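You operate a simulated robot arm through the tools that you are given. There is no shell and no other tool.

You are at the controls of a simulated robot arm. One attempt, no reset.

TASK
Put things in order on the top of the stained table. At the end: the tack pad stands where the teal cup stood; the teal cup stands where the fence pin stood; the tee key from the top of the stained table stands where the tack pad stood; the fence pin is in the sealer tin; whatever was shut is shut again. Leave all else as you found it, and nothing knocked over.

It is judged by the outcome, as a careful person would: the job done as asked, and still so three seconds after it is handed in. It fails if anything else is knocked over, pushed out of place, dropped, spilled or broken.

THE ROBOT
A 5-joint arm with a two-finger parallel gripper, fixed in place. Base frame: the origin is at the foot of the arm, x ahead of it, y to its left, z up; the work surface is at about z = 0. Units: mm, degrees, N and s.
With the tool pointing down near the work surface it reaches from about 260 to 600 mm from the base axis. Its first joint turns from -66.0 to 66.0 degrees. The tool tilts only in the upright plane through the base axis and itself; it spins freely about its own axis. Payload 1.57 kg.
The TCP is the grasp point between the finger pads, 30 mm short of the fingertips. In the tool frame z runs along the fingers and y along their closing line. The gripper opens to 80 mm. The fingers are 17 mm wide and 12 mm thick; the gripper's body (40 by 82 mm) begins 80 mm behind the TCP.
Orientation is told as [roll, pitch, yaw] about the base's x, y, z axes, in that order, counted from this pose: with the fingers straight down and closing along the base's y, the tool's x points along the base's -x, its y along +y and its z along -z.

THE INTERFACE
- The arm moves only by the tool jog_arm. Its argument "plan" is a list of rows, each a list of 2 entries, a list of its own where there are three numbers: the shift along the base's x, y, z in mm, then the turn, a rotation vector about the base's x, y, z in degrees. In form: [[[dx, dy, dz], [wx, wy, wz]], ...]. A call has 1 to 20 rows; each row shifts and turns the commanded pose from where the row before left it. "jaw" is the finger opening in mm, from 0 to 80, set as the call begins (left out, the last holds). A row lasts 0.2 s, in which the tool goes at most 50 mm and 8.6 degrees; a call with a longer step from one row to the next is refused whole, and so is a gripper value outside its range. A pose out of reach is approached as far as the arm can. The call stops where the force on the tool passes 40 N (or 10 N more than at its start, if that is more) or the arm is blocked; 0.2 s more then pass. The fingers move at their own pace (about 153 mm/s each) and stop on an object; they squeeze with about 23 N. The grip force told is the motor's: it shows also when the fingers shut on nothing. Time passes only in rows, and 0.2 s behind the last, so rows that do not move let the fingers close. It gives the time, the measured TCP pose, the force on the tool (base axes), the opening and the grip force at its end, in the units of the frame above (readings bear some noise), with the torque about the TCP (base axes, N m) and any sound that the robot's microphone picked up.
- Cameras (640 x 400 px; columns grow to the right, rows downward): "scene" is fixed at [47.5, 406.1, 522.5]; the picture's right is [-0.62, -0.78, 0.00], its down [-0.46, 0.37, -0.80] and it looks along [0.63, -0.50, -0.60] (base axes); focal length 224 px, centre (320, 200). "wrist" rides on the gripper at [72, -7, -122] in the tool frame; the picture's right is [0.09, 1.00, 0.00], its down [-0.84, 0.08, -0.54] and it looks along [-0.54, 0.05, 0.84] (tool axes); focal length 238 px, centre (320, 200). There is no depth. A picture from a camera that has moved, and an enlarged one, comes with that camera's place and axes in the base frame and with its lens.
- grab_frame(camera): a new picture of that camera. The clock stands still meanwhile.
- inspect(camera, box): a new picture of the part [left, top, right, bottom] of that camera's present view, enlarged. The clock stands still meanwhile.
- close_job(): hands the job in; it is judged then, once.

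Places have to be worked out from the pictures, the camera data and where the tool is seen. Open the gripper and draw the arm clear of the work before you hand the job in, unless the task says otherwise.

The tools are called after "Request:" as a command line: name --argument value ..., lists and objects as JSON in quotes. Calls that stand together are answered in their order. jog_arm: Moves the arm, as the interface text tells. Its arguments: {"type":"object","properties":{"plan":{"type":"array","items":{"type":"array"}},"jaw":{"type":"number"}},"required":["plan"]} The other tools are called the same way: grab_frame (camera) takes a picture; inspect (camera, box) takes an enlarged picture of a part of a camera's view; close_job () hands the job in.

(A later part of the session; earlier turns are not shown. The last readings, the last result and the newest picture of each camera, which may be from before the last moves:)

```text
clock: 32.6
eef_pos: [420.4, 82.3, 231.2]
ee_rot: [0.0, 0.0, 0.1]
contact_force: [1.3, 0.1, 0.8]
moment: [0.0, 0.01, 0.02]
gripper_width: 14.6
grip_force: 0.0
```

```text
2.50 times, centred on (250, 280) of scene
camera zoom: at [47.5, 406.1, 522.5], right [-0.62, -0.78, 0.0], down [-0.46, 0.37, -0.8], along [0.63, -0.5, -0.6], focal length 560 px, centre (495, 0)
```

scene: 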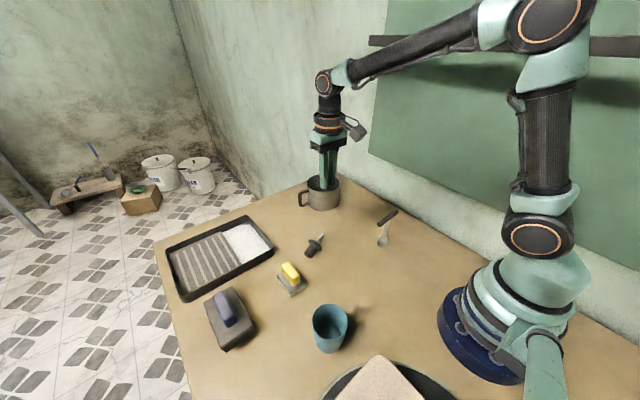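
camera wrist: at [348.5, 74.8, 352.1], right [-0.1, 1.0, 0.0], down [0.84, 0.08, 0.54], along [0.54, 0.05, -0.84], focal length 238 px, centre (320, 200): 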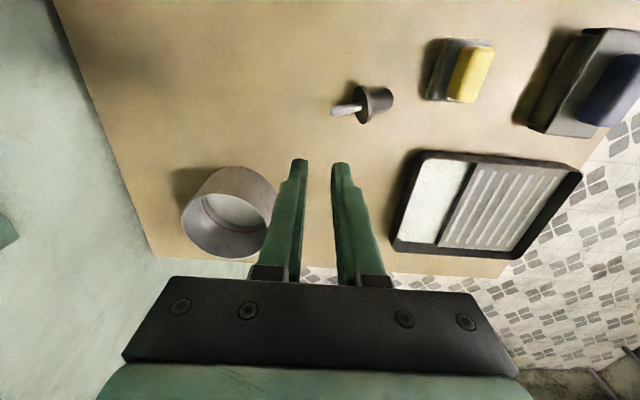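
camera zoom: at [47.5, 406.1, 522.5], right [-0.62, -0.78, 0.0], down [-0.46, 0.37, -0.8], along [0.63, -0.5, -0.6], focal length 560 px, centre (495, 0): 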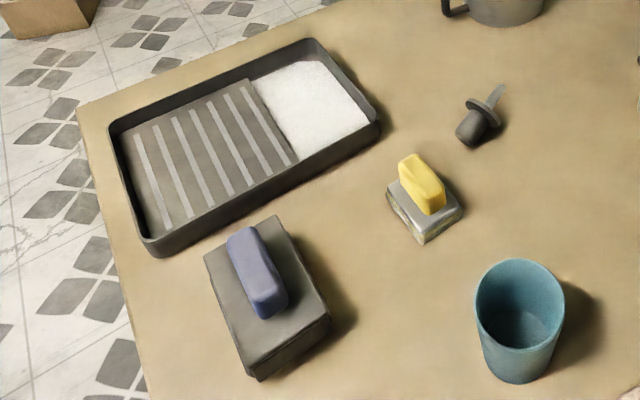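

The pin lies with its stub tip at about (418, 97) and the knob end at about (396, 178), axis (−0.26, 0.97), and no hole is visible in the table. I'll line up across the knob (yaw −75°) at about (401, 159.5), staying high first, with the jaw at 50 mm.

Request:
jog_arm --plan '[[[-2, 8.5, -8], [0, 0, -8.35]], [[-2, 8.5, -8], [0, 0, -8.35]], [[-2, 8.5, -8], [0, 0, -8.35]], [[-2, 8.5, -8], [0, 0, -8.35]], [[-2, 8.5, -8], [0, 0, -8.35]], [[-2, 8.5, -8], [0, 0, -8.35]], [[-2, 8.5, -8], [0, 0, -8.35]], [[-3, 8.8, -8], [0, 0, -8.35]], [[-2, 8.5, -8], [0, 0, -8.35]], [[0, 0, 0], [0, 0, 0]], [[0, 0, 0], [0, 0, 0]]]' --jaw 50

Request:
grab_frame --camera "wrist"

Request:
inspect --camera "wrist" --box '[250, 60, 390, 180]'

Request:
inspect --camera "scene" --box '[260, 150, 388, 280]'

```text
clock: 35.0
eef_pos: [400.2, 157.7, 160.0]
ee_rot: [0.0, 0.0, -75.1]
contact_force: [0.3, -0.2, -0.2]
moment: [0.0, 0.01, 0.02]
gripper_width: 50.1
grip_force: 0.0
```

```text
taken
camera wrist: at [375.5, 224.4, 282.0], right [0.94, 0.35, 0.0], down [0.29, -0.79, 0.54], along [0.19, -0.51, -0.84], focal length 238 px, centre (320, 200)
```

wrist: 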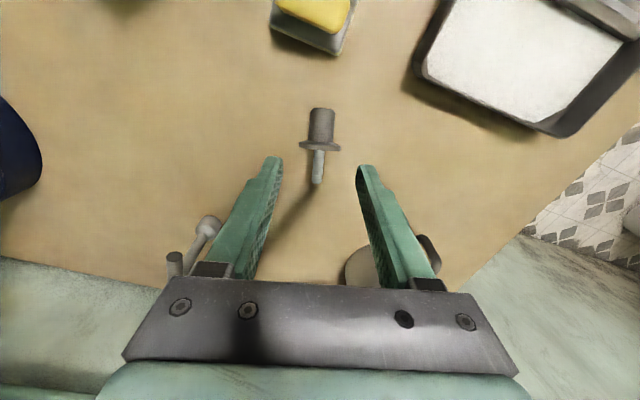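

```text
3.33 times, centred on (320, 120) of wrist
camera zoom: at [375.5, 224.4, 282.0], right [0.94, 0.35, 0.0], down [0.29, -0.79, 0.54], along [0.19, -0.51, -0.84], focal length 794 px, centre (320, 467)
```

zoom: 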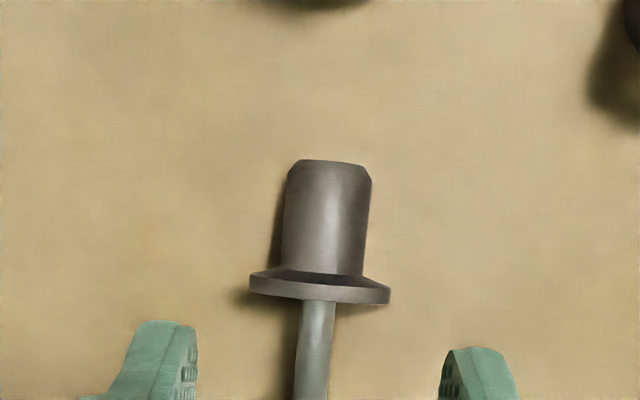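

```text
3.08 times, centred on (324, 215) of scene
camera zoom: at [47.5, 406.1, 522.5], right [-0.62, -0.78, 0.0], down [-0.46, 0.37, -0.8], along [0.63, -0.5, -0.6], focal length 690 px, centre (308, 154)
```

zoom: 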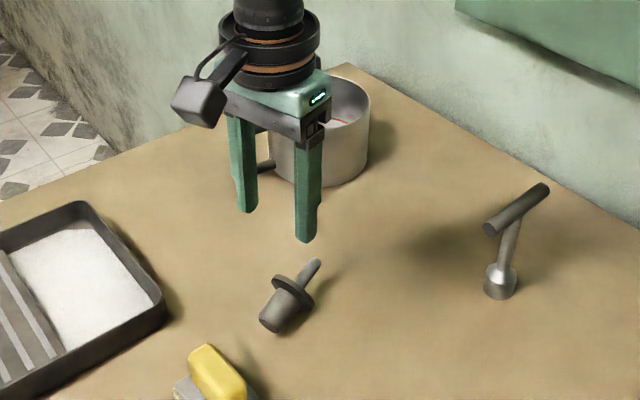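

Yaw matches; the knob axis is about 2 mm to the camera's right. I shift to (403.6, 152.6), nearer the flange for balance, and descend so the tips are about 4 mm above the table.

Request:
jog_arm --plan '[[[3.4, -5, -20], [0, 0, 0]], [[0, 0, -25], [0, 0, 0]], [[0, 0, -25], [0, 0, 0]], [[0, 0, -20], [0, 0, 0]], [[0, 0, 0], [0, 0, 0]], [[0, 0, 0], [0, 0, 0]]]'

Request:
inspect --camera "wrist" --box '[250, 80, 390, 200]'

Request:
inspect --camera "scene" --box '[270, 190, 366, 270]'

```text
clock: 36.4
eef_pos: [402.8, 152.4, 66.9]
ee_rot: [0.0, 0.1, -75.1]
contact_force: [0.3, -0.4, -0.1]
moment: [0.0, -0.01, -0.02]
gripper_width: 50.0
grip_force: 0.1
```

```text
3.33 times, centred on (320, 140) of wrist
camera zoom: at [378.1, 219.0, 189.2], right [0.94, 0.35, 0.0], down [0.29, -0.79, 0.54], along [0.19, -0.51, -0.84], focal length 794 px, centre (320, 400)
```

zoom: 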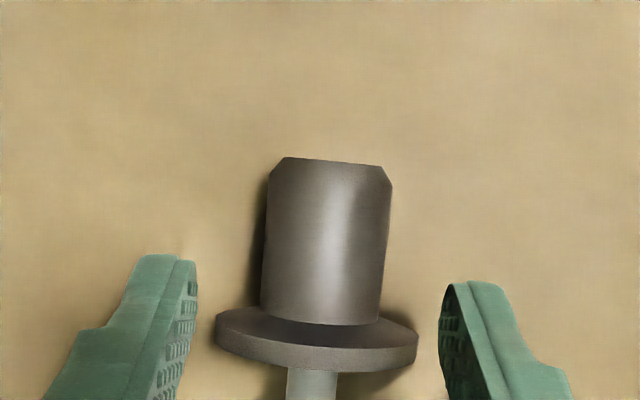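

```text
5.00 times, centred on (318, 230) of scene
camera zoom: at [47.5, 406.1, 522.5], right [-0.62, -0.78, 0.0], down [-0.46, 0.37, -0.8], along [0.63, -0.5, -0.6], focal length 1121 px, centre (330, 50)
```

zoom: 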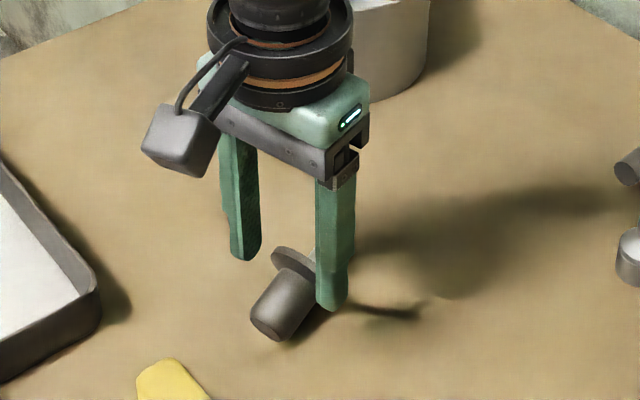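

The fingers straddle the knob well; I shift 2 mm away from the flange and go down to z≈34.

Request:
jog_arm --plan '[[[0.4, 2.2, -12], [0, 0, 0]], [[0, 0, -10], [0, 0, 0]], [[0, 0, -6], [0, 0, 0]], [[0, 0, -5], [0, 0, 0]], [[0, 0, 0], [0, 0, 0]]]'

Request:
jog_arm --plan '[[[0, 0, 0], [0, 0, 0]], [[0, 0, 0], [0, 0, 0]], [[0, 0, 0], [0, 0, 0]], [[0, 0, 0], [0, 0, 0]]]' --jaw 10

Request:
inspect --camera "scene" --box '[270, 190, 366, 270]'

Request:
inspect --camera "wrist" --box '[250, 80, 390, 200]'

```text
clock: 37.6
eef_pos: [405.0, 156.4, 37.1]
ee_rot: [0.0, 0.0, -75.0]
contact_force: [-0.3, -0.8, -0.1]
moment: [0.02, 0.01, 0.02]
gripper_width: 50.1
grip_force: 0.1
```

```text
clock: 38.6
eef_pos: [405.6, 154.7, 36.8]
ee_rot: [0.1, 0.0, -75.0]
contact_force: [-0.1, 0.0, 0.2]
moment: [0.02, 0.0, 0.01]
gripper_width: 26.7
grip_force: 23.2
```

```text
5.00 times, centred on (318, 230) of scene
camera zoom: at [47.5, 406.1, 522.5], right [-0.62, -0.78, 0.0], down [-0.46, 0.37, -0.8], along [0.63, -0.5, -0.6], focal length 1121 px, centre (330, 50)
```

zoom: 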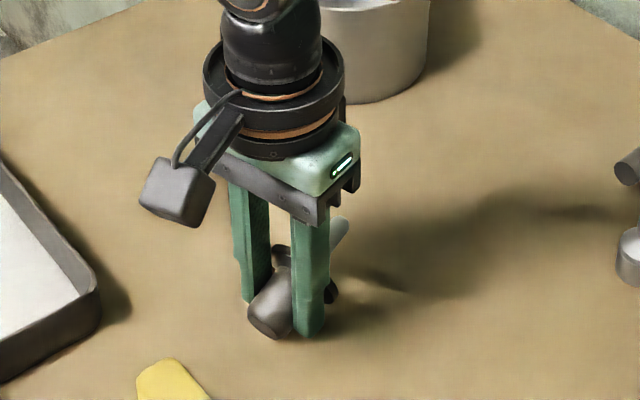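

```text
3.33 times, centred on (320, 140) of wrist
camera zoom: at [380.4, 222.2, 158.5], right [0.94, 0.35, 0.0], down [0.29, -0.79, 0.54], along [0.19, -0.51, -0.84], focal length 794 px, centre (320, 400)
```

zoom: 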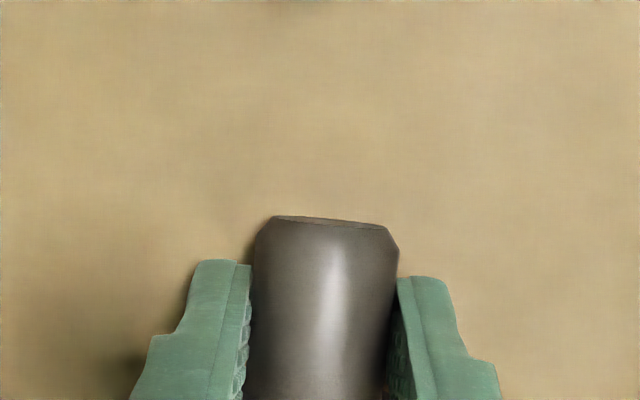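

Gripped at 26.7 mm. I'll lift only a few millimetres slowly and check for slip this time.

Request:
jog_arm --plan '[[[0, 0, 1], [0, 0, 0]], [[0, 0, 2], [0, 0, 0]], [[0, 0, 2], [0, 0, 0]], [[0, 0, 3], [0, 0, 0]], [[0, 0, 0], [0, 0, 0]]]'

Request:
inspect --camera "scene" --box '[270, 190, 366, 270]'

Request:
inspect --camera "wrist" --box '[250, 80, 390, 200]'

```text
clock: 39.8
eef_pos: [405.0, 156.1, 45.1]
ee_rot: [0.0, -0.1, -75.0]
contact_force: [0.4, -0.9, -0.4]
moment: [0.0, -0.03, 0.03]
gripper_width: 26.6
grip_force: 22.6
```

```text
5.00 times, centred on (318, 230) of scene
camera zoom: at [47.5, 406.1, 522.5], right [-0.62, -0.78, 0.0], down [-0.46, 0.37, -0.8], along [0.63, -0.5, -0.6], focal length 1121 px, centre (330, 50)
```

zoom: 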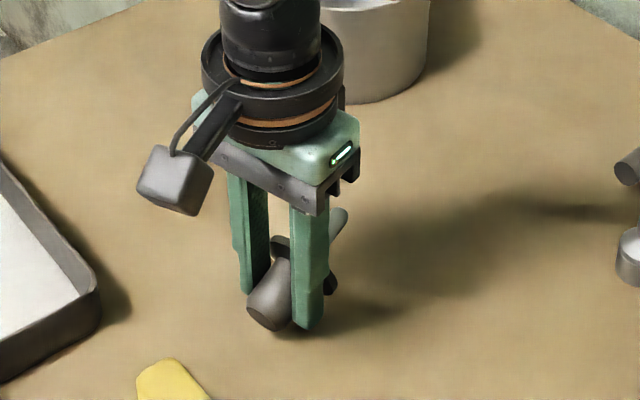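

```text
3.33 times, centred on (320, 140) of wrist
camera zoom: at [380.2, 222.8, 166.3], right [0.94, 0.35, 0.0], down [0.29, -0.79, 0.54], along [0.19, -0.51, -0.84], focal length 794 px, centre (320, 400)
```

zoom: 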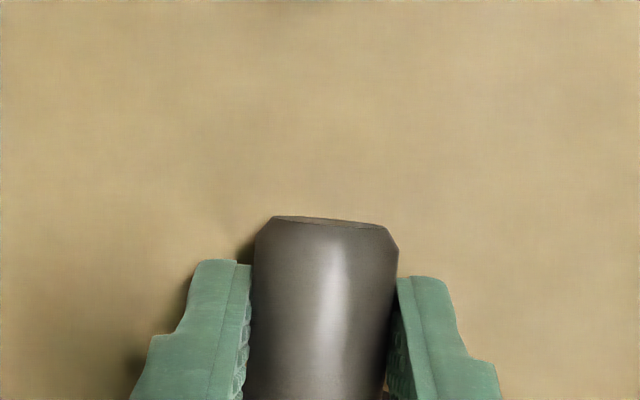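

The pin moved with the fingers (same in the wrist view). I continue lifting in gentle steps.

Request:
jog_arm --plan '[[[0, 0, 4], [0, 0, 0]], [[0, 0, 6], [0, 0, 0]], [[0, 0, 8], [0, 0, 0]], [[0, 0, 10], [0, 0, 0]], [[0, 0, 12], [0, 0, 0]], [[0, 0, 12], [0, 0, 0]], [[0, 0, 8], [0, 0, 0]], [[0, 0, 0], [0, 0, 0]]]'

Request:
inspect --camera "scene" --box '[250, 150, 394, 270]'

Request:
inspect --camera "wrist" --box '[250, 80, 390, 200]'

```text
clock: 41.6
eef_pos: [404.8, 155.7, 104.4]
ee_rot: [0.1, 0.0, -75.0]
contact_force: [-0.1, -0.6, -1.1]
moment: [-0.01, 0.0, 0.02]
gripper_width: 26.8
grip_force: 23.2
```

```text
3.33 times, centred on (322, 210) of scene
camera zoom: at [47.5, 406.1, 522.5], right [-0.62, -0.78, 0.0], down [-0.46, 0.37, -0.8], along [0.63, -0.5, -0.6], focal length 747 px, centre (313, 167)
```

zoom: 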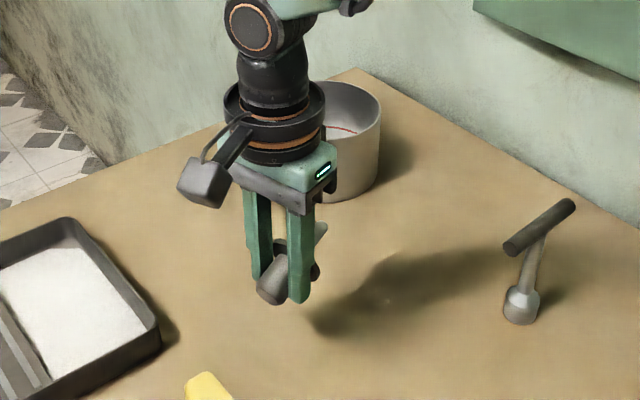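

```text
3.33 times, centred on (320, 140) of wrist
camera zoom: at [379.6, 221.5, 226.0], right [0.94, 0.35, 0.0], down [0.29, -0.79, 0.54], along [0.19, -0.51, -0.84], focal length 794 px, centre (320, 400)
```

zoom: 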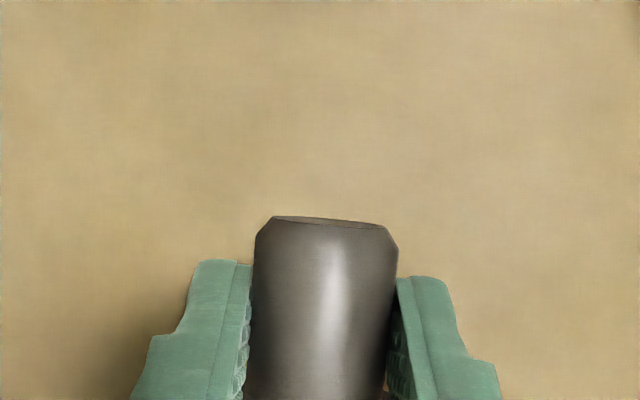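

Firmly held now. I lift to z≈200 and carry it slowly toward the tin, then look from above.

Request:
jog_arm --plan '[[[0, 0, 12], [0, 0, 0]], [[0, 0, 20], [0, 0, 0]], [[0, 0, 24], [0, 0, 0]], [[0, 0, 24], [0, 0, 0]], [[0, 0, 16], [0, 0, 0]], [[6, -7, 0], [0, 0, 0]], [[11, -13, 0], [0, 0, 0]], [[13, -15, 0], [0, 0, 0]], [[13, -15, 0], [0, 0, 0]], [[13, -15, 0], [0, 0, 0]], [[13, -15, 0], [0, 0, 0]], [[13, -15, 0], [0, 0, 0]], [[13, -15, 0], [0, 0, 0]], [[13, -15, 0], [0, 0, 0]], [[13, -15, 0], [0, 0, 0]], [[10, -11, 0], [0, 0, 0]], [[5, -5, 0], [0, 0, 0]], [[0, 0, 0], [0, 0, 0]]]'

Request:
grab_frame --camera "wrist"

Request:
grab_frame --camera "scene"

```text
clock: 45.4
eef_pos: [540.2, -1.8, 200.0]
ee_rot: [0.0, -0.1, -75.0]
contact_force: [-0.6, -1.0, -1.0]
moment: [0.0, -0.01, 0.04]
gripper_width: 26.7
grip_force: 22.9
```

```text
taken
camera wrist: at [515.5, 65.9, 322.2], right [0.94, 0.35, 0.0], down [0.29, -0.79, 0.54], along [0.19, -0.51, -0.84], focal length 238 px, centre (320, 200)
```

wrist: 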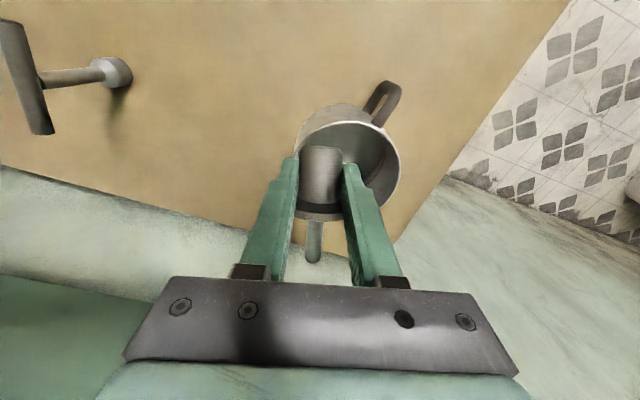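

```text
taken
```

scene: 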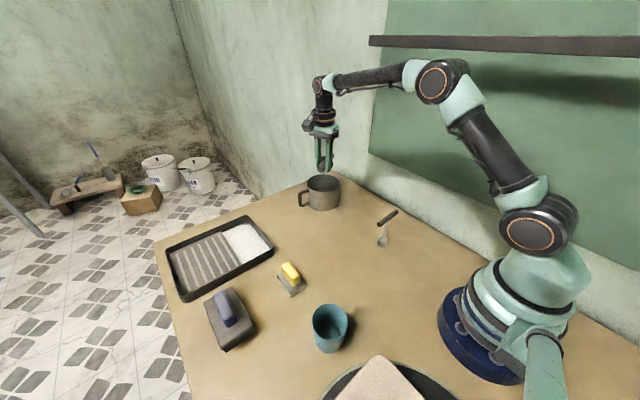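

The pin is hanging over the tin. I'll enlarge this view to locate the tin's rim exactly.

Request:
inspect --camera "wrist" --box '[260, 80, 440, 240]'

Request:
inspect --camera "scene" --box '[270, 110, 380, 220]'

```text
2.50 times, centred on (350, 160) of wrist
camera zoom: at [515.5, 65.9, 322.2], right [0.94, 0.35, 0.0], down [0.29, -0.79, 0.54], along [0.19, -0.51, -0.84], focal length 596 px, centre (245, 300)
```

zoom: 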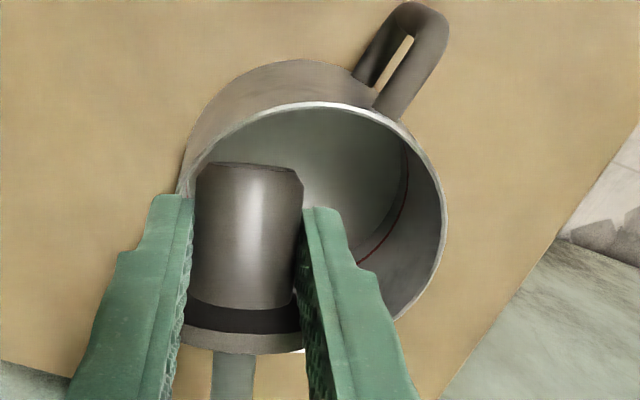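

```text
3.64 times, centred on (325, 165) of scene
camera zoom: at [47.5, 406.1, 522.5], right [-0.62, -0.78, 0.0], down [-0.46, 0.37, -0.8], along [0.63, -0.5, -0.6], focal length 815 px, centre (302, 327)
```

zoom: 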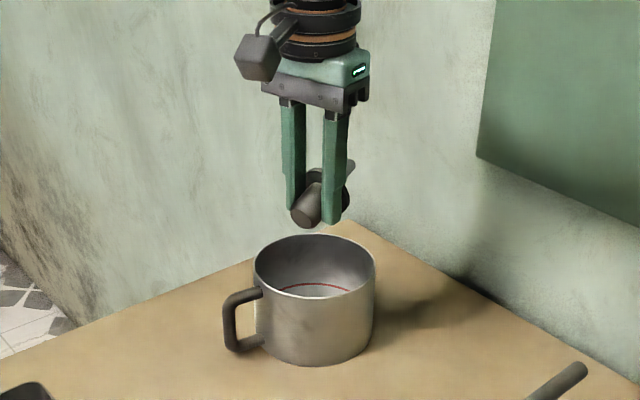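

From the rim fit I place the tin's centre at about (583, −39), rim z≈86. I move so the pin's midpoint is over that centre, still high, and check again.

Request:
jog_arm --plan '[[[6, -3, 0], [0, 0, 0]], [[10, -6, 0], [0, 0, 0]], [[10, -5, 0], [0, 0, 0]], [[8, -4.5, 0], [0, 0, 0]], [[4, -2, 0], [0, 0, 0]], [[0, 0, 0], [0, 0, 0]], [[0, 0, 0], [0, 0, 0]]]'

Request:
inspect --camera "wrist" --box '[220, 60, 420, 260]'

Request:
inspect --camera "scene" --box '[270, 110, 380, 220]'

```text
clock: 47.0
eef_pos: [579.0, -21.0, 200.7]
ee_rot: [-0.1, -0.1, -75.0]
contact_force: [0.2, -0.2, -0.7]
moment: [0.0, 0.02, 0.01]
gripper_width: 27.0
grip_force: 23.1
```

```text
2.00 times, centred on (320, 160) of wrist
camera zoom: at [553.6, 46.5, 322.2], right [0.94, 0.35, 0.0], down [0.29, -0.79, 0.54], along [0.19, -0.51, -0.84], focal length 477 px, centre (320, 280)
```

zoom: 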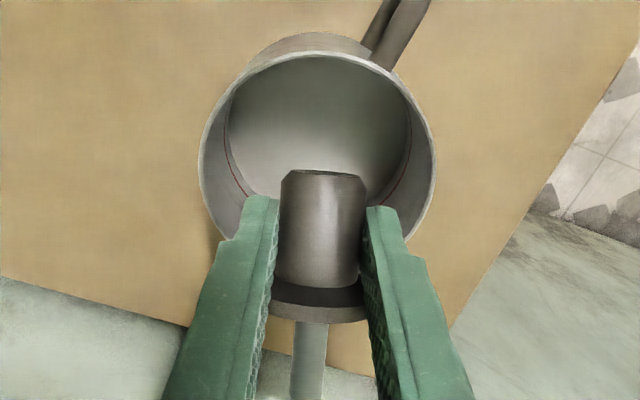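

```text
3.64 times, centred on (325, 165) of scene
camera zoom: at [47.5, 406.1, 522.5], right [-0.62, -0.78, 0.0], down [-0.46, 0.37, -0.8], along [0.63, -0.5, -0.6], focal length 815 px, centre (302, 327)
```

zoom: 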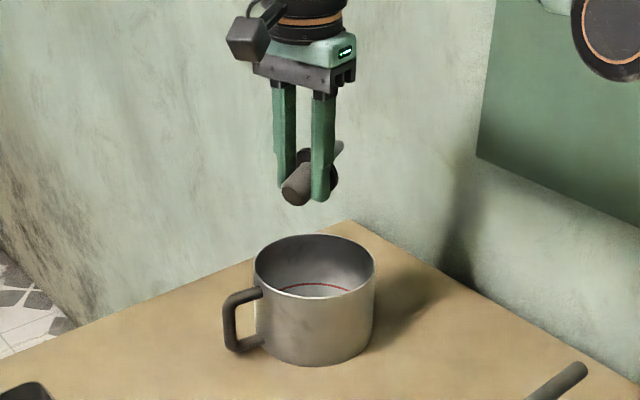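

Now the tin rim is centred on the grip laterally and the pin midpoint matches its centre to about 2 mm. I descend to z≈120, just at rim height for the pin's lowest point, and check.

Request:
jog_arm --plan '[[[0, 0, -10], [0, 0, 0]], [[0, 0, -18], [0, 0, 0]], [[0, 0, -18], [0, 0, 0]], [[0, 0, -18], [0, 0, 0]], [[0, 0, -12], [0, 0, 0]], [[0, 0, 0], [0, 0, 0]]]'

Request:
grab_frame --camera "wrist"

Request:
inspect --camera "scene" --box '[270, 110, 380, 220]'

```text
clock: 48.4
eef_pos: [577.8, -18.3, 125.6]
ee_rot: [0.0, -0.1, -75.0]
contact_force: [-0.2, -0.3, -0.3]
moment: [0.0, -0.01, -0.02]
gripper_width: 26.6
grip_force: 23.1
```

```text
taken
camera wrist: at [553.2, 48.3, 247.3], right [0.94, 0.35, 0.0], down [0.29, -0.79, 0.54], along [0.19, -0.51, -0.84], focal length 238 px, centre (320, 200)
```

wrist: 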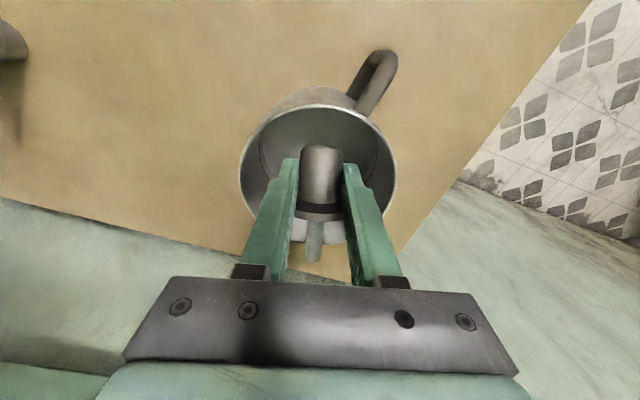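

```text
3.64 times, centred on (325, 165) of scene
camera zoom: at [47.5, 406.1, 522.5], right [-0.62, -0.78, 0.0], down [-0.46, 0.37, -0.8], along [0.63, -0.5, -0.6], focal length 815 px, centre (302, 327)
```

zoom: 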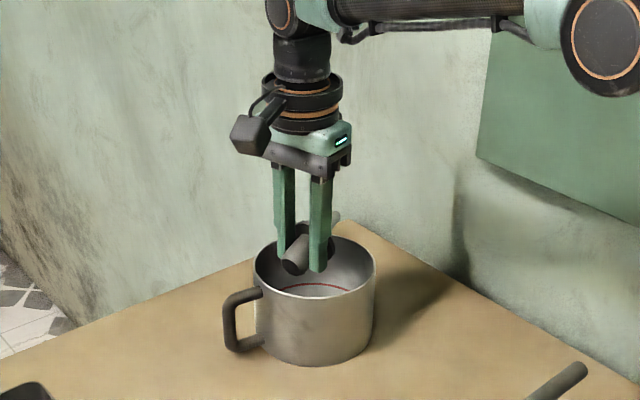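

The pin is entering the tin's mouth. I'll enlarge the wrist view to verify the clearance before lowering further.

Request:
inspect --camera "wrist" --box '[220, 70, 420, 270]'

```text
2.00 times, centred on (320, 170) of wrist
camera zoom: at [553.2, 48.3, 247.3], right [0.94, 0.35, 0.0], down [0.29, -0.79, 0.54], along [0.19, -0.51, -0.84], focal length 477 px, centre (320, 260)
```

zoom: 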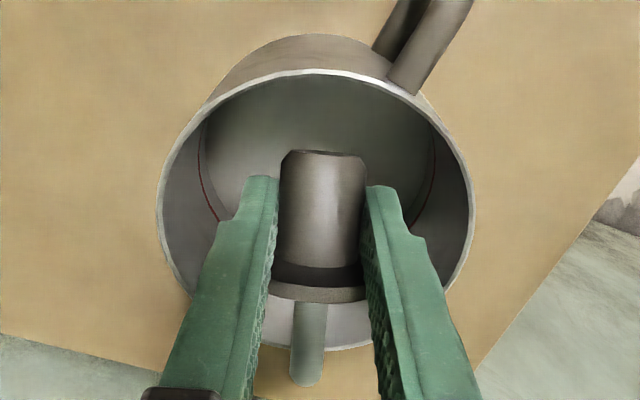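

Rim clearance all round is about 11–15 mm. I lower the pin into the tin to z≈48.

Request:
jog_arm --plan '[[[0, 0, -12], [0, 0, 0]], [[0, 0, -15], [0, 0, 0]], [[0, 0, -15], [0, 0, 0]], [[0, 0, -15], [0, 0, 0]], [[0, 0, -10], [0, 0, 0]], [[0, 0, -8], [0, 0, 0]], [[0, 0, 0], [0, 0, 0]]]'

Request:
inspect --camera "wrist" --box '[220, 70, 420, 270]'

Request:
inspect --camera "scene" --box '[270, 110, 380, 220]'

```text
clock: 50.0
eef_pos: [579.1, -21.4, 48.4]
ee_rot: [0.0, -0.1, -75.0]
contact_force: [1.4, 0.5, -0.1]
moment: [0.02, -0.04, -0.02]
gripper_width: 26.7
grip_force: 22.7
```

```text
2.00 times, centred on (320, 170) of wrist
camera zoom: at [553.0, 44.9, 170.0], right [0.94, 0.35, 0.0], down [0.29, -0.79, 0.54], along [0.19, -0.51, -0.84], focal length 477 px, centre (320, 260)
```

zoom: 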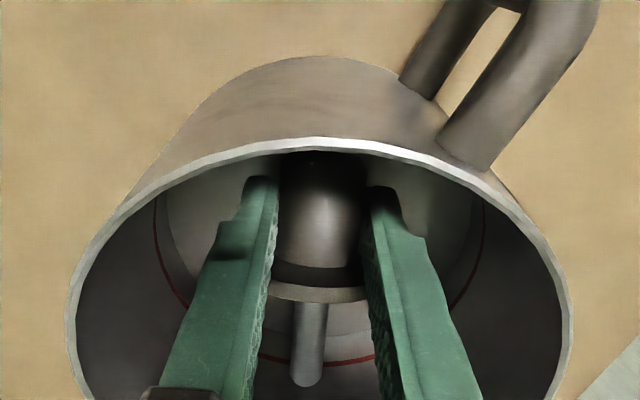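

```text
3.64 times, centred on (325, 165) of scene
camera zoom: at [47.5, 406.1, 522.5], right [-0.62, -0.78, 0.0], down [-0.46, 0.37, -0.8], along [0.63, -0.5, -0.6], focal length 815 px, centre (302, 327)
```

zoom: 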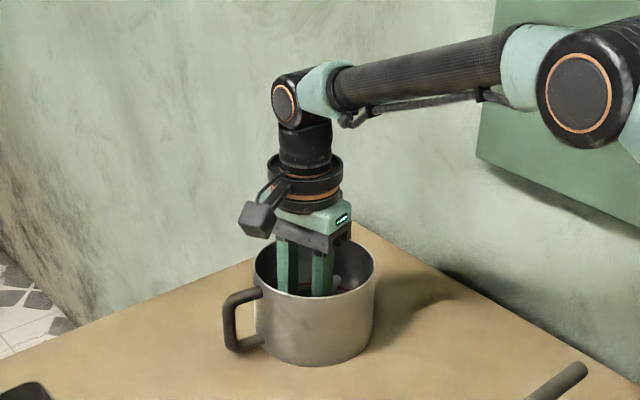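

The pin is well inside the tin. I lower a few more millimetres gently, watching the force.

Request:
jog_arm --plan '[[[0, 0, -2], [0, 0, 0]], [[0, 0, -2], [0, 0, 0]], [[0, 0, -1.5], [0, 0, 0]], [[0, 0, 0], [0, 0, 0]]]'

```text
clock: 51.0
eef_pos: [579.1, -21.9, 42.4]
ee_rot: [-0.1, 0.0, -75.0]
contact_force: [0.0, 0.7, -0.4]
moment: [0.0, 0.0, 0.01]
gripper_width: 26.5
grip_force: 22.7
```

No contact yet. Two more small steps, then I'll check force.

Request:
jog_arm --plan '[[[0, 0, -1], [0, 0, 0]], [[0, 0, -1], [0, 0, 0]], [[0, 0, 0], [0, 0, 0]]]'

```text
clock: 51.8
eef_pos: [579.2, -22.2, 42.1]
ee_rot: [0.1, -0.1, -75.0]
contact_force: [-0.4, 0.8, -0.1]
moment: [0.04, 0.03, 0.02]
gripper_width: 26.7
grip_force: 22.6
```

Within a couple of millimetres of the tin's floor; I release by opening modestly to 42 mm and check.

Request:
jog_arm --plan '[[[0, 0, 0], [0, 0, 0]], [[0, 0, 0], [0, 0, 0]], [[0, 0, 0], [0, 0, 0]]]' --jaw 42

Request:
inspect --camera "wrist" --box '[220, 70, 420, 270]'

```text
clock: 52.6
eef_pos: [579.0, -22.0, 41.4]
ee_rot: [0.0, 0.0, -75.0]
contact_force: [0.9, 1.1, -0.4]
moment: [0.02, 0.0, -0.01]
gripper_width: 42.3
grip_force: 0.0
```

```text
2.00 times, centred on (320, 170) of wrist
camera zoom: at [554.3, 45.3, 163.8], right [0.94, 0.35, 0.0], down [0.29, -0.79, 0.54], along [0.19, -0.51, -0.84], focal length 477 px, centre (320, 260)
```

zoom: 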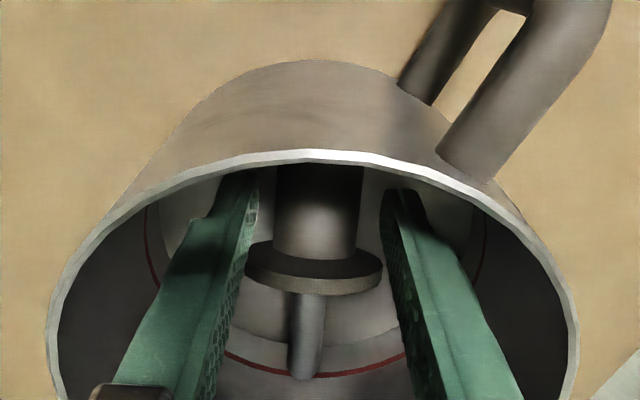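

Released, pin lies in the tin. I raise the tool straight up.

Request:
jog_arm --plan '[[[0, 0, 5], [0, 0, 0]], [[0, 0, 15], [0, 0, 0]], [[0, 0, 25], [0, 0, 0]], [[0, 0, 30], [0, 0, 0]], [[0, 0, 35], [0, 0, 0]], [[0, 0, 35], [0, 0, 0]], [[0, 0, 35], [0, 0, 0]], [[0, 0, 20], [0, 0, 0]], [[0, 0, 0], [0, 0, 0]]]'

Request:
grab_frame --camera "wrist"

Request:
grab_frame --camera "scene"

```text
clock: 54.6
eef_pos: [578.3, -21.1, 240.3]
ee_rot: [0.0, 0.0, -75.0]
contact_force: [0.0, -0.5, -0.4]
moment: [0.0, -0.01, 0.03]
gripper_width: 41.8
grip_force: 0.0
```

```text
taken
camera wrist: at [553.3, 46.1, 362.8], right [0.94, 0.35, 0.0], down [0.29, -0.79, 0.54], along [0.19, -0.51, -0.84], focal length 238 px, centre (320, 200)
```

wrist: 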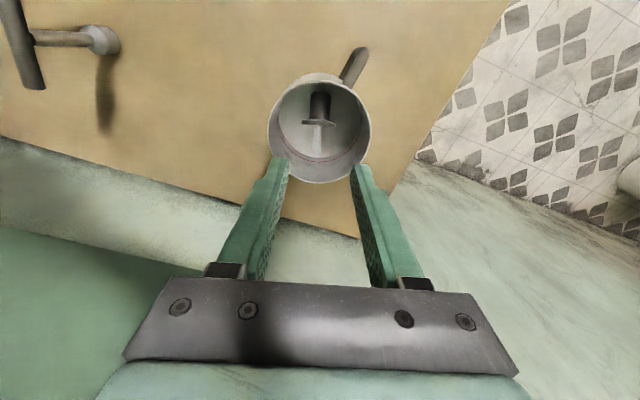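

```text
taken
```

scene: 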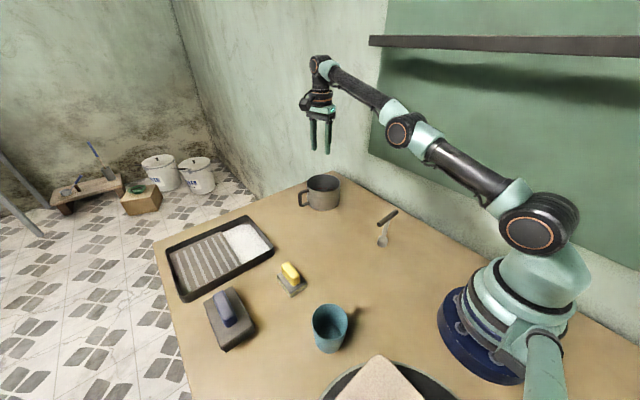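

The pin lies in the tin and the tin hasn't moved. Next the teal cup: from the scene I estimate its axis at (197, 263), height ≈84, rim ≈68 mm wide; I move above it with the jaw fully open.

Request:
jog_arm --plan '[[[-15, 11, 0], [0, 0, 5]], [[-26, 19.5, 0], [0, 0, 5]], [[-26, 19.5, 0], [0, 0, 5]], [[-26, 19.5, 0], [0, 0, 5]], [[-26, 19.5, 0], [0, 0, 5]], [[-26, 19.5, 0], [0, 0, 5]], [[-26, 19.5, 0], [0, 0, 5]], [[-26, 19.5, 0], [0, 0, 5]], [[-26, 19.5, 0], [0, 0, 5]], [[-26, 19.5, 0], [0, 0, 5]], [[-26, 19.5, 0], [0, 0, 5]], [[-26, 19.5, 0], [0, 0, 5]], [[-26, 19.5, 0], [0, 0, 5]], [[-26, 19.5, 0], [0, 0, 5]], [[-26, 19.5, 0], [0, 0, 5]], [[-2, 1, 0], [0, 0, 0]], [[0, 0, 0], [0, 0, 0]]]' --jaw 80

Request:
grab_frame --camera "wrist"

Request:
inspect --camera "wrist" --box '[240, 40, 400, 200]'

Request:
inspect --camera "scene" --box '[280, 280, 380, 380]'

```text
clock: 58.2
eef_pos: [531.1, 117.6, 314.4]
ee_rot: [-1.0, 1.0, -33.3]
contact_force: [0.7, 0.4, -0.6]
moment: [-0.01, -0.01, -0.01]
gripper_width: 80.2
grip_force: 0.0
out of reach, approached as far as the arm can: row 1, 2, 3, 4, 5, 6, 7, 8, 9, 10, 11, 12, 13, 14, 15
```

```text
taken
camera wrist: at [471.0, 151.8, 437.9], right [0.47, 0.88, -0.02], down [0.75, -0.39, 0.53], along [0.46, -0.26, -0.85], focal length 238 px, centre (320, 200)
```

wrist: 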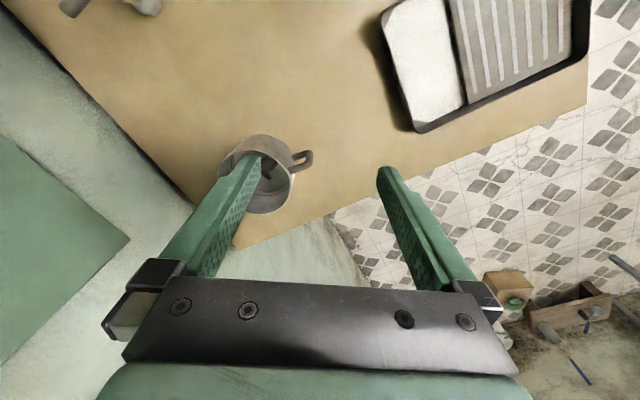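

```text
2.50 times, centred on (320, 120) of wrist
camera zoom: at [471.0, 151.8, 437.9], right [0.47, 0.88, -0.02], down [0.75, -0.39, 0.53], along [0.46, -0.26, -0.85], focal length 596 px, centre (320, 400)
```

zoom: 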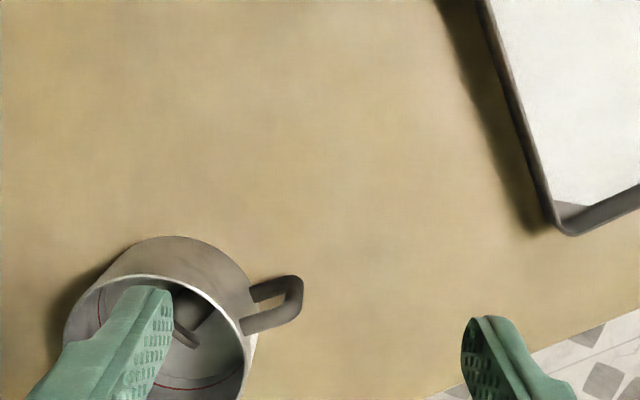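

```text
4.00 times, centred on (330, 330) of scene
camera zoom: at [47.5, 406.1, 522.5], right [-0.62, -0.78, 0.0], down [-0.46, 0.37, -0.8], along [0.63, -0.5, -0.6], focal length 897 px, centre (280, -320)
```

zoom: 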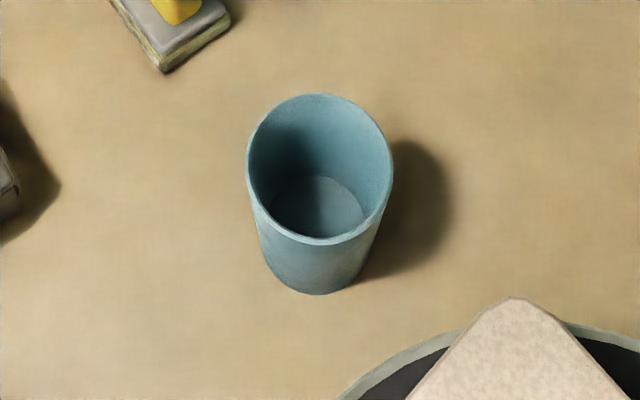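

The arm had hit its reach limit at that height and only drifted to (531, 118, 314) with a slight tilt, touching nothing. I'll correct the tilt and move inward in a short test step.

Request:
jog_arm --plan '[[[-20, 5, -10], [0.287, -1.385, 0]], [[-20, 8, -10], [0, 0, 0]], [[-20, 8, -10], [0, 0, 0]], [[0, 0, 0], [0, 0, 0]]]'

```text
clock: 59.2
eef_pos: [532.3, 118.4, 315.4]
ee_rot: [-1.1, 0.9, -33.3]
contact_force: [0.4, -0.6, 1.1]
moment: [-0.01, 0.0, 0.0]
gripper_width: 79.9
grip_force: 0.1
out of reach, approached as far as the arm can: row 1, 2, 3
```

The arm still reports the targets as out of reach. I'll look at its configuration before trying another direction.

Request:
grab_frame --camera "scene"

```text
taken
```

scene: 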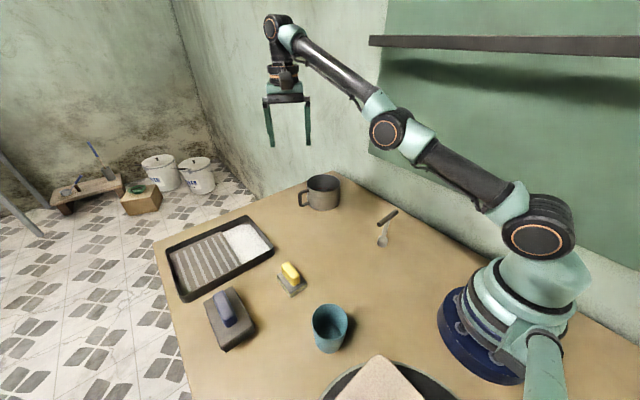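

The arm is stretched straight with its elbow slightly past straight, so moving inward is blocked. Moving down along the reach boundary should bend the elbow back the right way; the space below (between tin handle and tray) is free, and I'll stay above z≈170.

Request:
jog_arm --plan '[[[5, 1, -15], [0.287, -1.385, 0]], [[6, 1.3, -20], [0, 0, 0]], [[6, 1.3, -20], [0, 0, 0]], [[6, 1.3, -20], [0, 0, 0]], [[6, 1.3, -20], [0, 0, 0]], [[0, 0, 0], [0, 0, 0]]]'

Request:
grab_frame --camera "scene"

```text
clock: 60.6
eef_pos: [572.6, 129.5, 228.0]
ee_rot: [1.1, -1.0, -33.4]
contact_force: [-0.1, 0.5, -0.4]
moment: [0.01, 0.0, 0.02]
gripper_width: 79.9
grip_force: 0.0
out of reach, approached as far as the arm can: row 1, 3
```

```text
taken
```

scene: 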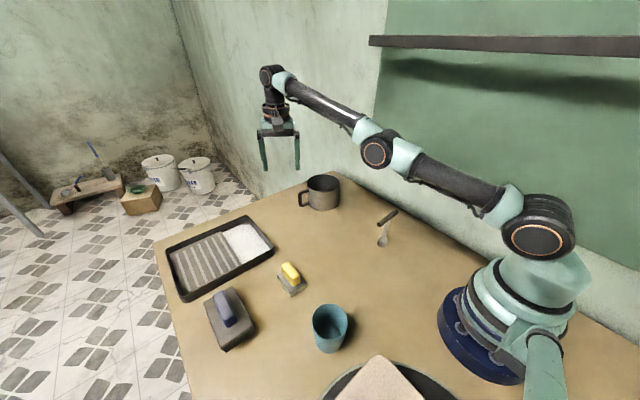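

The elbow came back; I continue downward with a slight inward bend and fix the small tilt.

Request:
jog_arm --plan '[[[-2, -0.5, -18], [-0.368, 1.44, 0]], [[-4, -1, -18], [0, 0, 0]], [[-6, -1.3, -16], [0, 0, 0]], [[0, 0, 0], [0, 0, 0]]]'

Request:
grab_frame --camera "scene"

```text
clock: 61.6
eef_pos: [578.0, 131.9, 177.6]
ee_rot: [0.1, 0.0, -33.2]
contact_force: [-0.8, -0.4, 0.0]
moment: [0.03, -0.01, -0.02]
gripper_width: 80.1
grip_force: 0.0
out of reach, approached as far as the arm can: row 2, 3
```

```text
taken
```

scene: 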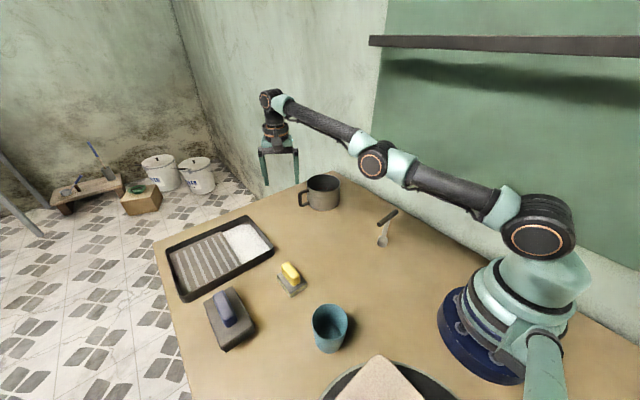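

The elbow is still a few degrees past straight. I'll command a step outward-and-down beyond reach to straighten it, then look.

Request:
jog_arm --plan '[[[30, 7, -20], [0, 0, 0]], [[0, 0, -20], [0, 0, 0]], [[0, 0, -20], [0, 0, 0]]]'

Request:
grab_frame --camera "scene"

```text
clock: 62.4
eef_pos: [584.2, 132.9, 122.4]
ee_rot: [-0.1, 0.2, -33.3]
contact_force: [-0.3, 0.1, -0.2]
moment: [0.02, -0.04, 0.02]
gripper_width: 80.0
grip_force: 0.0
out of reach, approached as far as the arm can: row 1, 3
```

```text
taken
```

scene: 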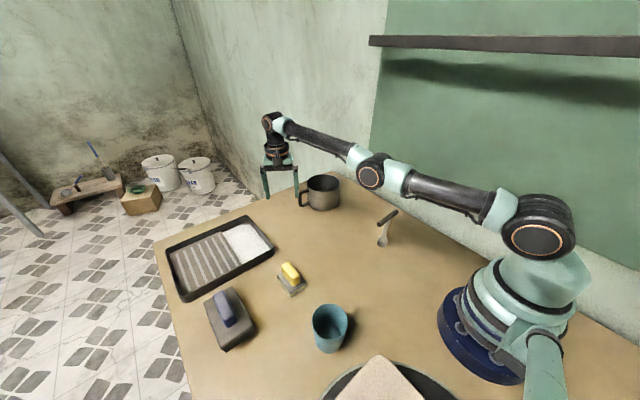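

I'll try a purely outward over-reach step and see whether the elbow straightens.

Request:
jog_arm --plan '[[[40, 9, 10], [0, 0, 0]], [[40, 9, 10], [0, 0, 0]]]'

Request:
inspect --camera "scene" --box '[240, 80, 600, 300]'

```text
clock: 63.0
eef_pos: [585.5, 132.0, 125.0]
ee_rot: [0.0, 0.0, -33.3]
contact_force: [0.6, 0.3, -0.2]
moment: [0.01, 0.0, -0.01]
gripper_width: 80.1
grip_force: 0.2
out of reach, approached as far as the arm can: row 1, 2
```

```text
1.78 times, centred on (420, 190) of scene
camera zoom: at [47.5, 406.1, 522.5], right [-0.62, -0.78, 0.0], down [-0.46, 0.37, -0.8], along [0.63, -0.5, -0.6], focal length 399 px, centre (142, 218)
```

zoom: 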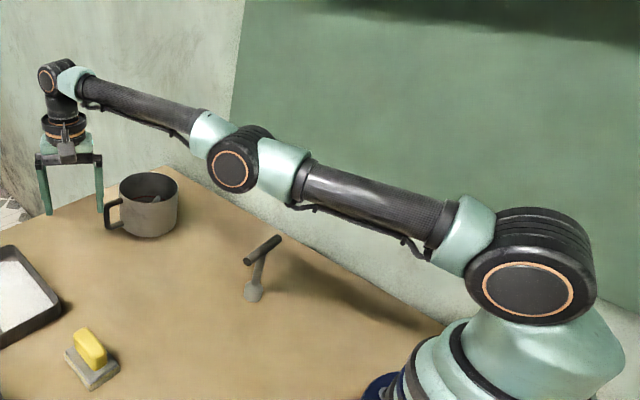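

Hard to judge the bend from this angle. I'll try a small inward-and-down step now to see whether it follows.

Request:
jog_arm --plan '[[[-5, -1, -10], [0, 0, 0]]]'

Request:
jog_arm --plan '[[[-10, -2, 0], [0, 0, 0]]]'

```text
clock: 63.4
eef_pos: [585.0, 131.9, 115.3]
ee_rot: [0.0, -0.1, -33.2]
contact_force: [-0.4, 0.7, 0.7]
moment: [0.01, -0.01, -0.02]
gripper_width: 80.0
grip_force: 0.1
out of reach, approached as far as the arm can: row 1
```

```text
clock: 63.8
eef_pos: [584.7, 132.2, 115.3]
ee_rot: [-0.1, 0.1, -33.4]
contact_force: [-0.2, -0.9, -0.2]
moment: [0.01, -0.03, 0.01]
gripper_width: 79.9
grip_force: 0.0
out of reach, approached as far as the arm can: row 1
```

The arm sits exactly at its straight-elbow singularity. Tilting the tool inward while holding the wrist in place should break that; the TCP then swings inward about 57 mm over free table.

Request:
jog_arm --plan '[[[-28.7, -6.5, 2], [-1.76, 7.8, 0]], [[-28.1, -6.3, 6], [-1.76, 7.8, 0]]]'

Request:
jog_arm --plan '[[[-20, -4, 0], [0, 0, 0]]]'

Request:
inspect --camera "scene" --box '[240, 80, 600, 300]'

```text
clock: 64.4
eef_pos: [527.9, 121.0, 122.4]
ee_rot: [-11.7, 11.0, -34.4]
contact_force: [0.6, -0.1, 0.1]
moment: [0.01, 0.0, -0.01]
gripper_width: 80.2
grip_force: 0.1
```

```text
clock: 64.8
eef_pos: [508.8, 116.5, 123.4]
ee_rot: [-11.6, 10.9, -34.4]
contact_force: [-0.3, 0.3, 1.2]
moment: [0.03, 0.04, 0.02]
gripper_width: 80.0
grip_force: 0.1
```

```text
1.78 times, centred on (420, 190) of scene
camera zoom: at [47.5, 406.1, 522.5], right [-0.62, -0.78, 0.0], down [-0.46, 0.37, -0.8], along [0.63, -0.5, -0.6], focal length 399 px, centre (142, 218)
```

zoom: 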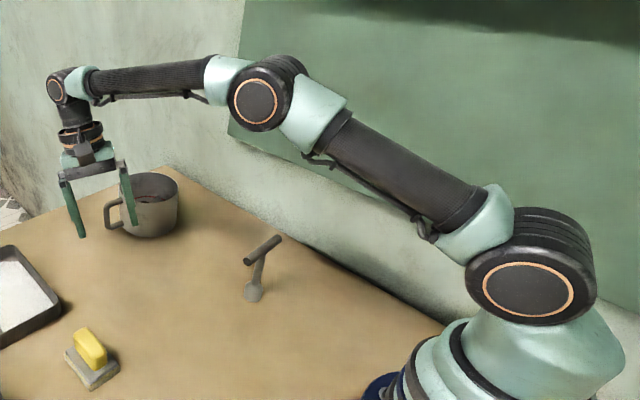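

The elbow is properly up again. I set the tool vertical and raise it here.

Request:
jog_arm --plan '[[[-10, -2, 15], [1.7, -7.75, 0]], [[-10, -2, 15], [1.7, -7.75, 0]], [[-15, 0, 20], [0, 0, 0]], [[-15, 0, 20], [0, 0, 0]], [[0, 0, 0], [0, 0, 0]]]'

```text
clock: 66.0
eef_pos: [457.8, 113.2, 192.2]
ee_rot: [0.1, 0.0, -33.3]
contact_force: [1.0, 0.2, -1.2]
moment: [-0.01, 0.01, 0.02]
gripper_width: 79.9
grip_force: 0.0
```

Tool vertical and healthy again. Now I move to above the teal cup at moderate height.

Request:
jog_arm --plan '[[[-15, 9, 5], [0, 0, 3.33]], [[-26, 15, 5], [0, 0, 3.33]], [[-28, 16, 5], [0, 0, 3.33]], [[-28, 16, 5], [0, 0, 3.33]], [[-28, 16, 5], [0, 0, 3.33]], [[-28, 16, 5], [0, 0, 3.33]], [[-28, 16, 3], [0, 0, 3.33]], [[-28, 16, 3], [0, 0, 3.33]], [[-28, 16, 2], [0, 0, 3.33]], [[-24, 14, 0], [0, 0, 3.33]], [[0, 0, 0], [0, 0, 0]], [[0, 0, 0], [0, 0, 0]]]'

Request:
grab_frame --camera "wrist"

Request:
inspect --camera "wrist" --box '[250, 40, 390, 180]'

Request:
grab_frame --camera "scene"

```text
clock: 68.6
eef_pos: [196.1, 264.5, 228.1]
ee_rot: [-0.1, 0.0, 0.0]
contact_force: [0.4, -0.4, 0.5]
moment: [-0.02, -0.01, 0.0]
gripper_width: 80.1
grip_force: 0.1
```

```text
taken
camera wrist: at [125.5, 257.0, 350.8], right [-0.09, 1.0, 0.0], down [0.84, 0.08, 0.54], along [0.54, 0.05, -0.84], focal length 238 px, centre (320, 200)
```

wrist: 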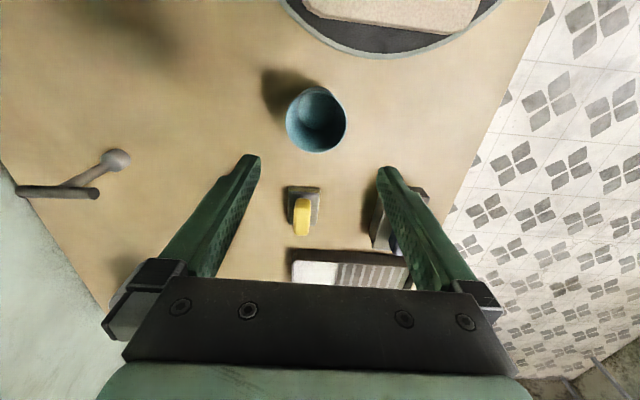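

```text
2.86 times, centred on (320, 110) of wrist
camera zoom: at [125.5, 257.0, 350.8], right [-0.09, 1.0, 0.0], down [0.84, 0.08, 0.54], along [0.54, 0.05, -0.84], focal length 681 px, centre (320, 457)
```

zoom: 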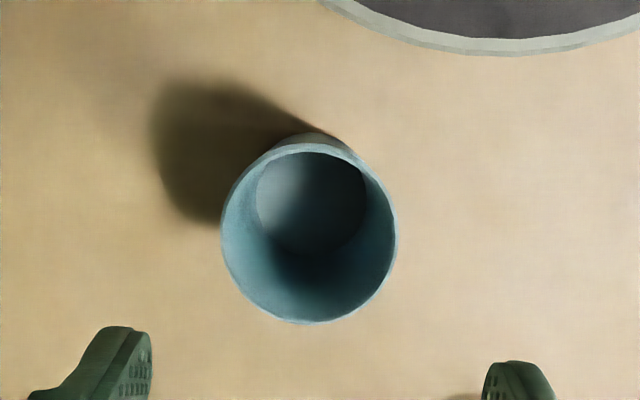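

```text
taken
```

scene: 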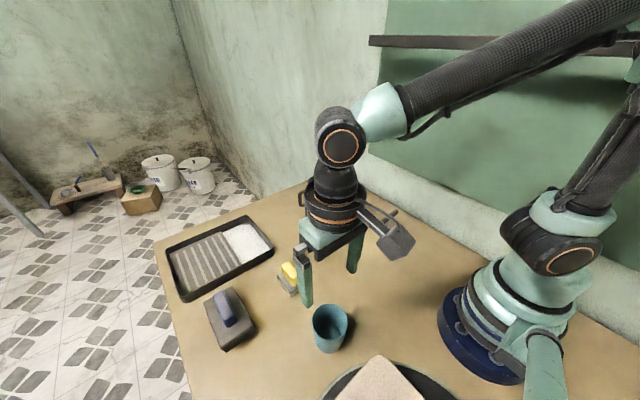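

The cup's rim circle gives its centre at about (195.6, 260.4), rim diameter 68 mm, rim z≈84. I align and descend to just above the rim to verify centring.

Request:
jog_arm --plan '[[[-0.5, -4.1, -20], [0, 0, 0]], [[0, 0, -30], [0, 0, 0]], [[0, 0, -30], [0, 0, 0]], [[0, 0, -20], [0, 0, 0]], [[0, 0, 0], [0, 0, 0]], [[0, 0, 0], [0, 0, 0]]]'

Request:
inspect --camera "wrist" --box '[230, 70, 410, 210]'

Request:
inspect --camera "scene" --box '[270, 240, 400, 370]'

```text
clock: 70.0
eef_pos: [195.7, 259.9, 130.2]
ee_rot: [-0.1, 0.1, 0.0]
contact_force: [-0.5, 0.0, -0.4]
moment: [0.0, 0.03, -0.01]
gripper_width: 80.1
grip_force: 0.1
```

```text
2.86 times, centred on (320, 140) of wrist
camera zoom: at [124.0, 253.4, 251.5], right [-0.09, 1.0, 0.0], down [0.84, 0.08, 0.54], along [0.54, 0.05, -0.84], focal length 681 px, centre (320, 371)
```

zoom: 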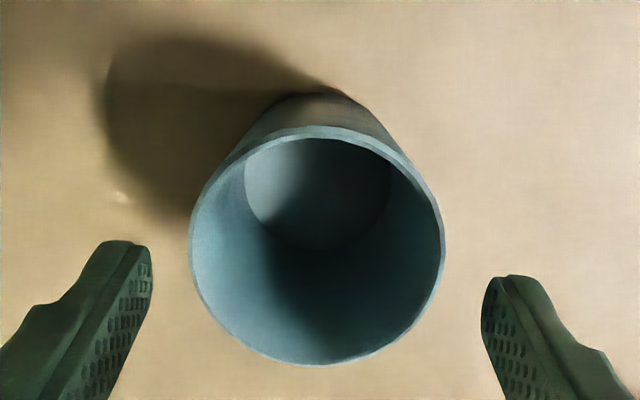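

```text
3.08 times, centred on (335, 305) of scene
camera zoom: at [47.5, 406.1, 522.5], right [-0.62, -0.78, 0.0], down [-0.46, 0.37, -0.8], along [0.63, -0.5, -0.6], focal length 690 px, centre (274, -123)
```

zoom: 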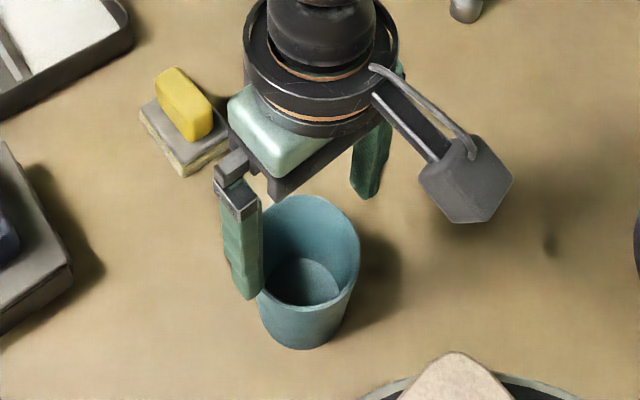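

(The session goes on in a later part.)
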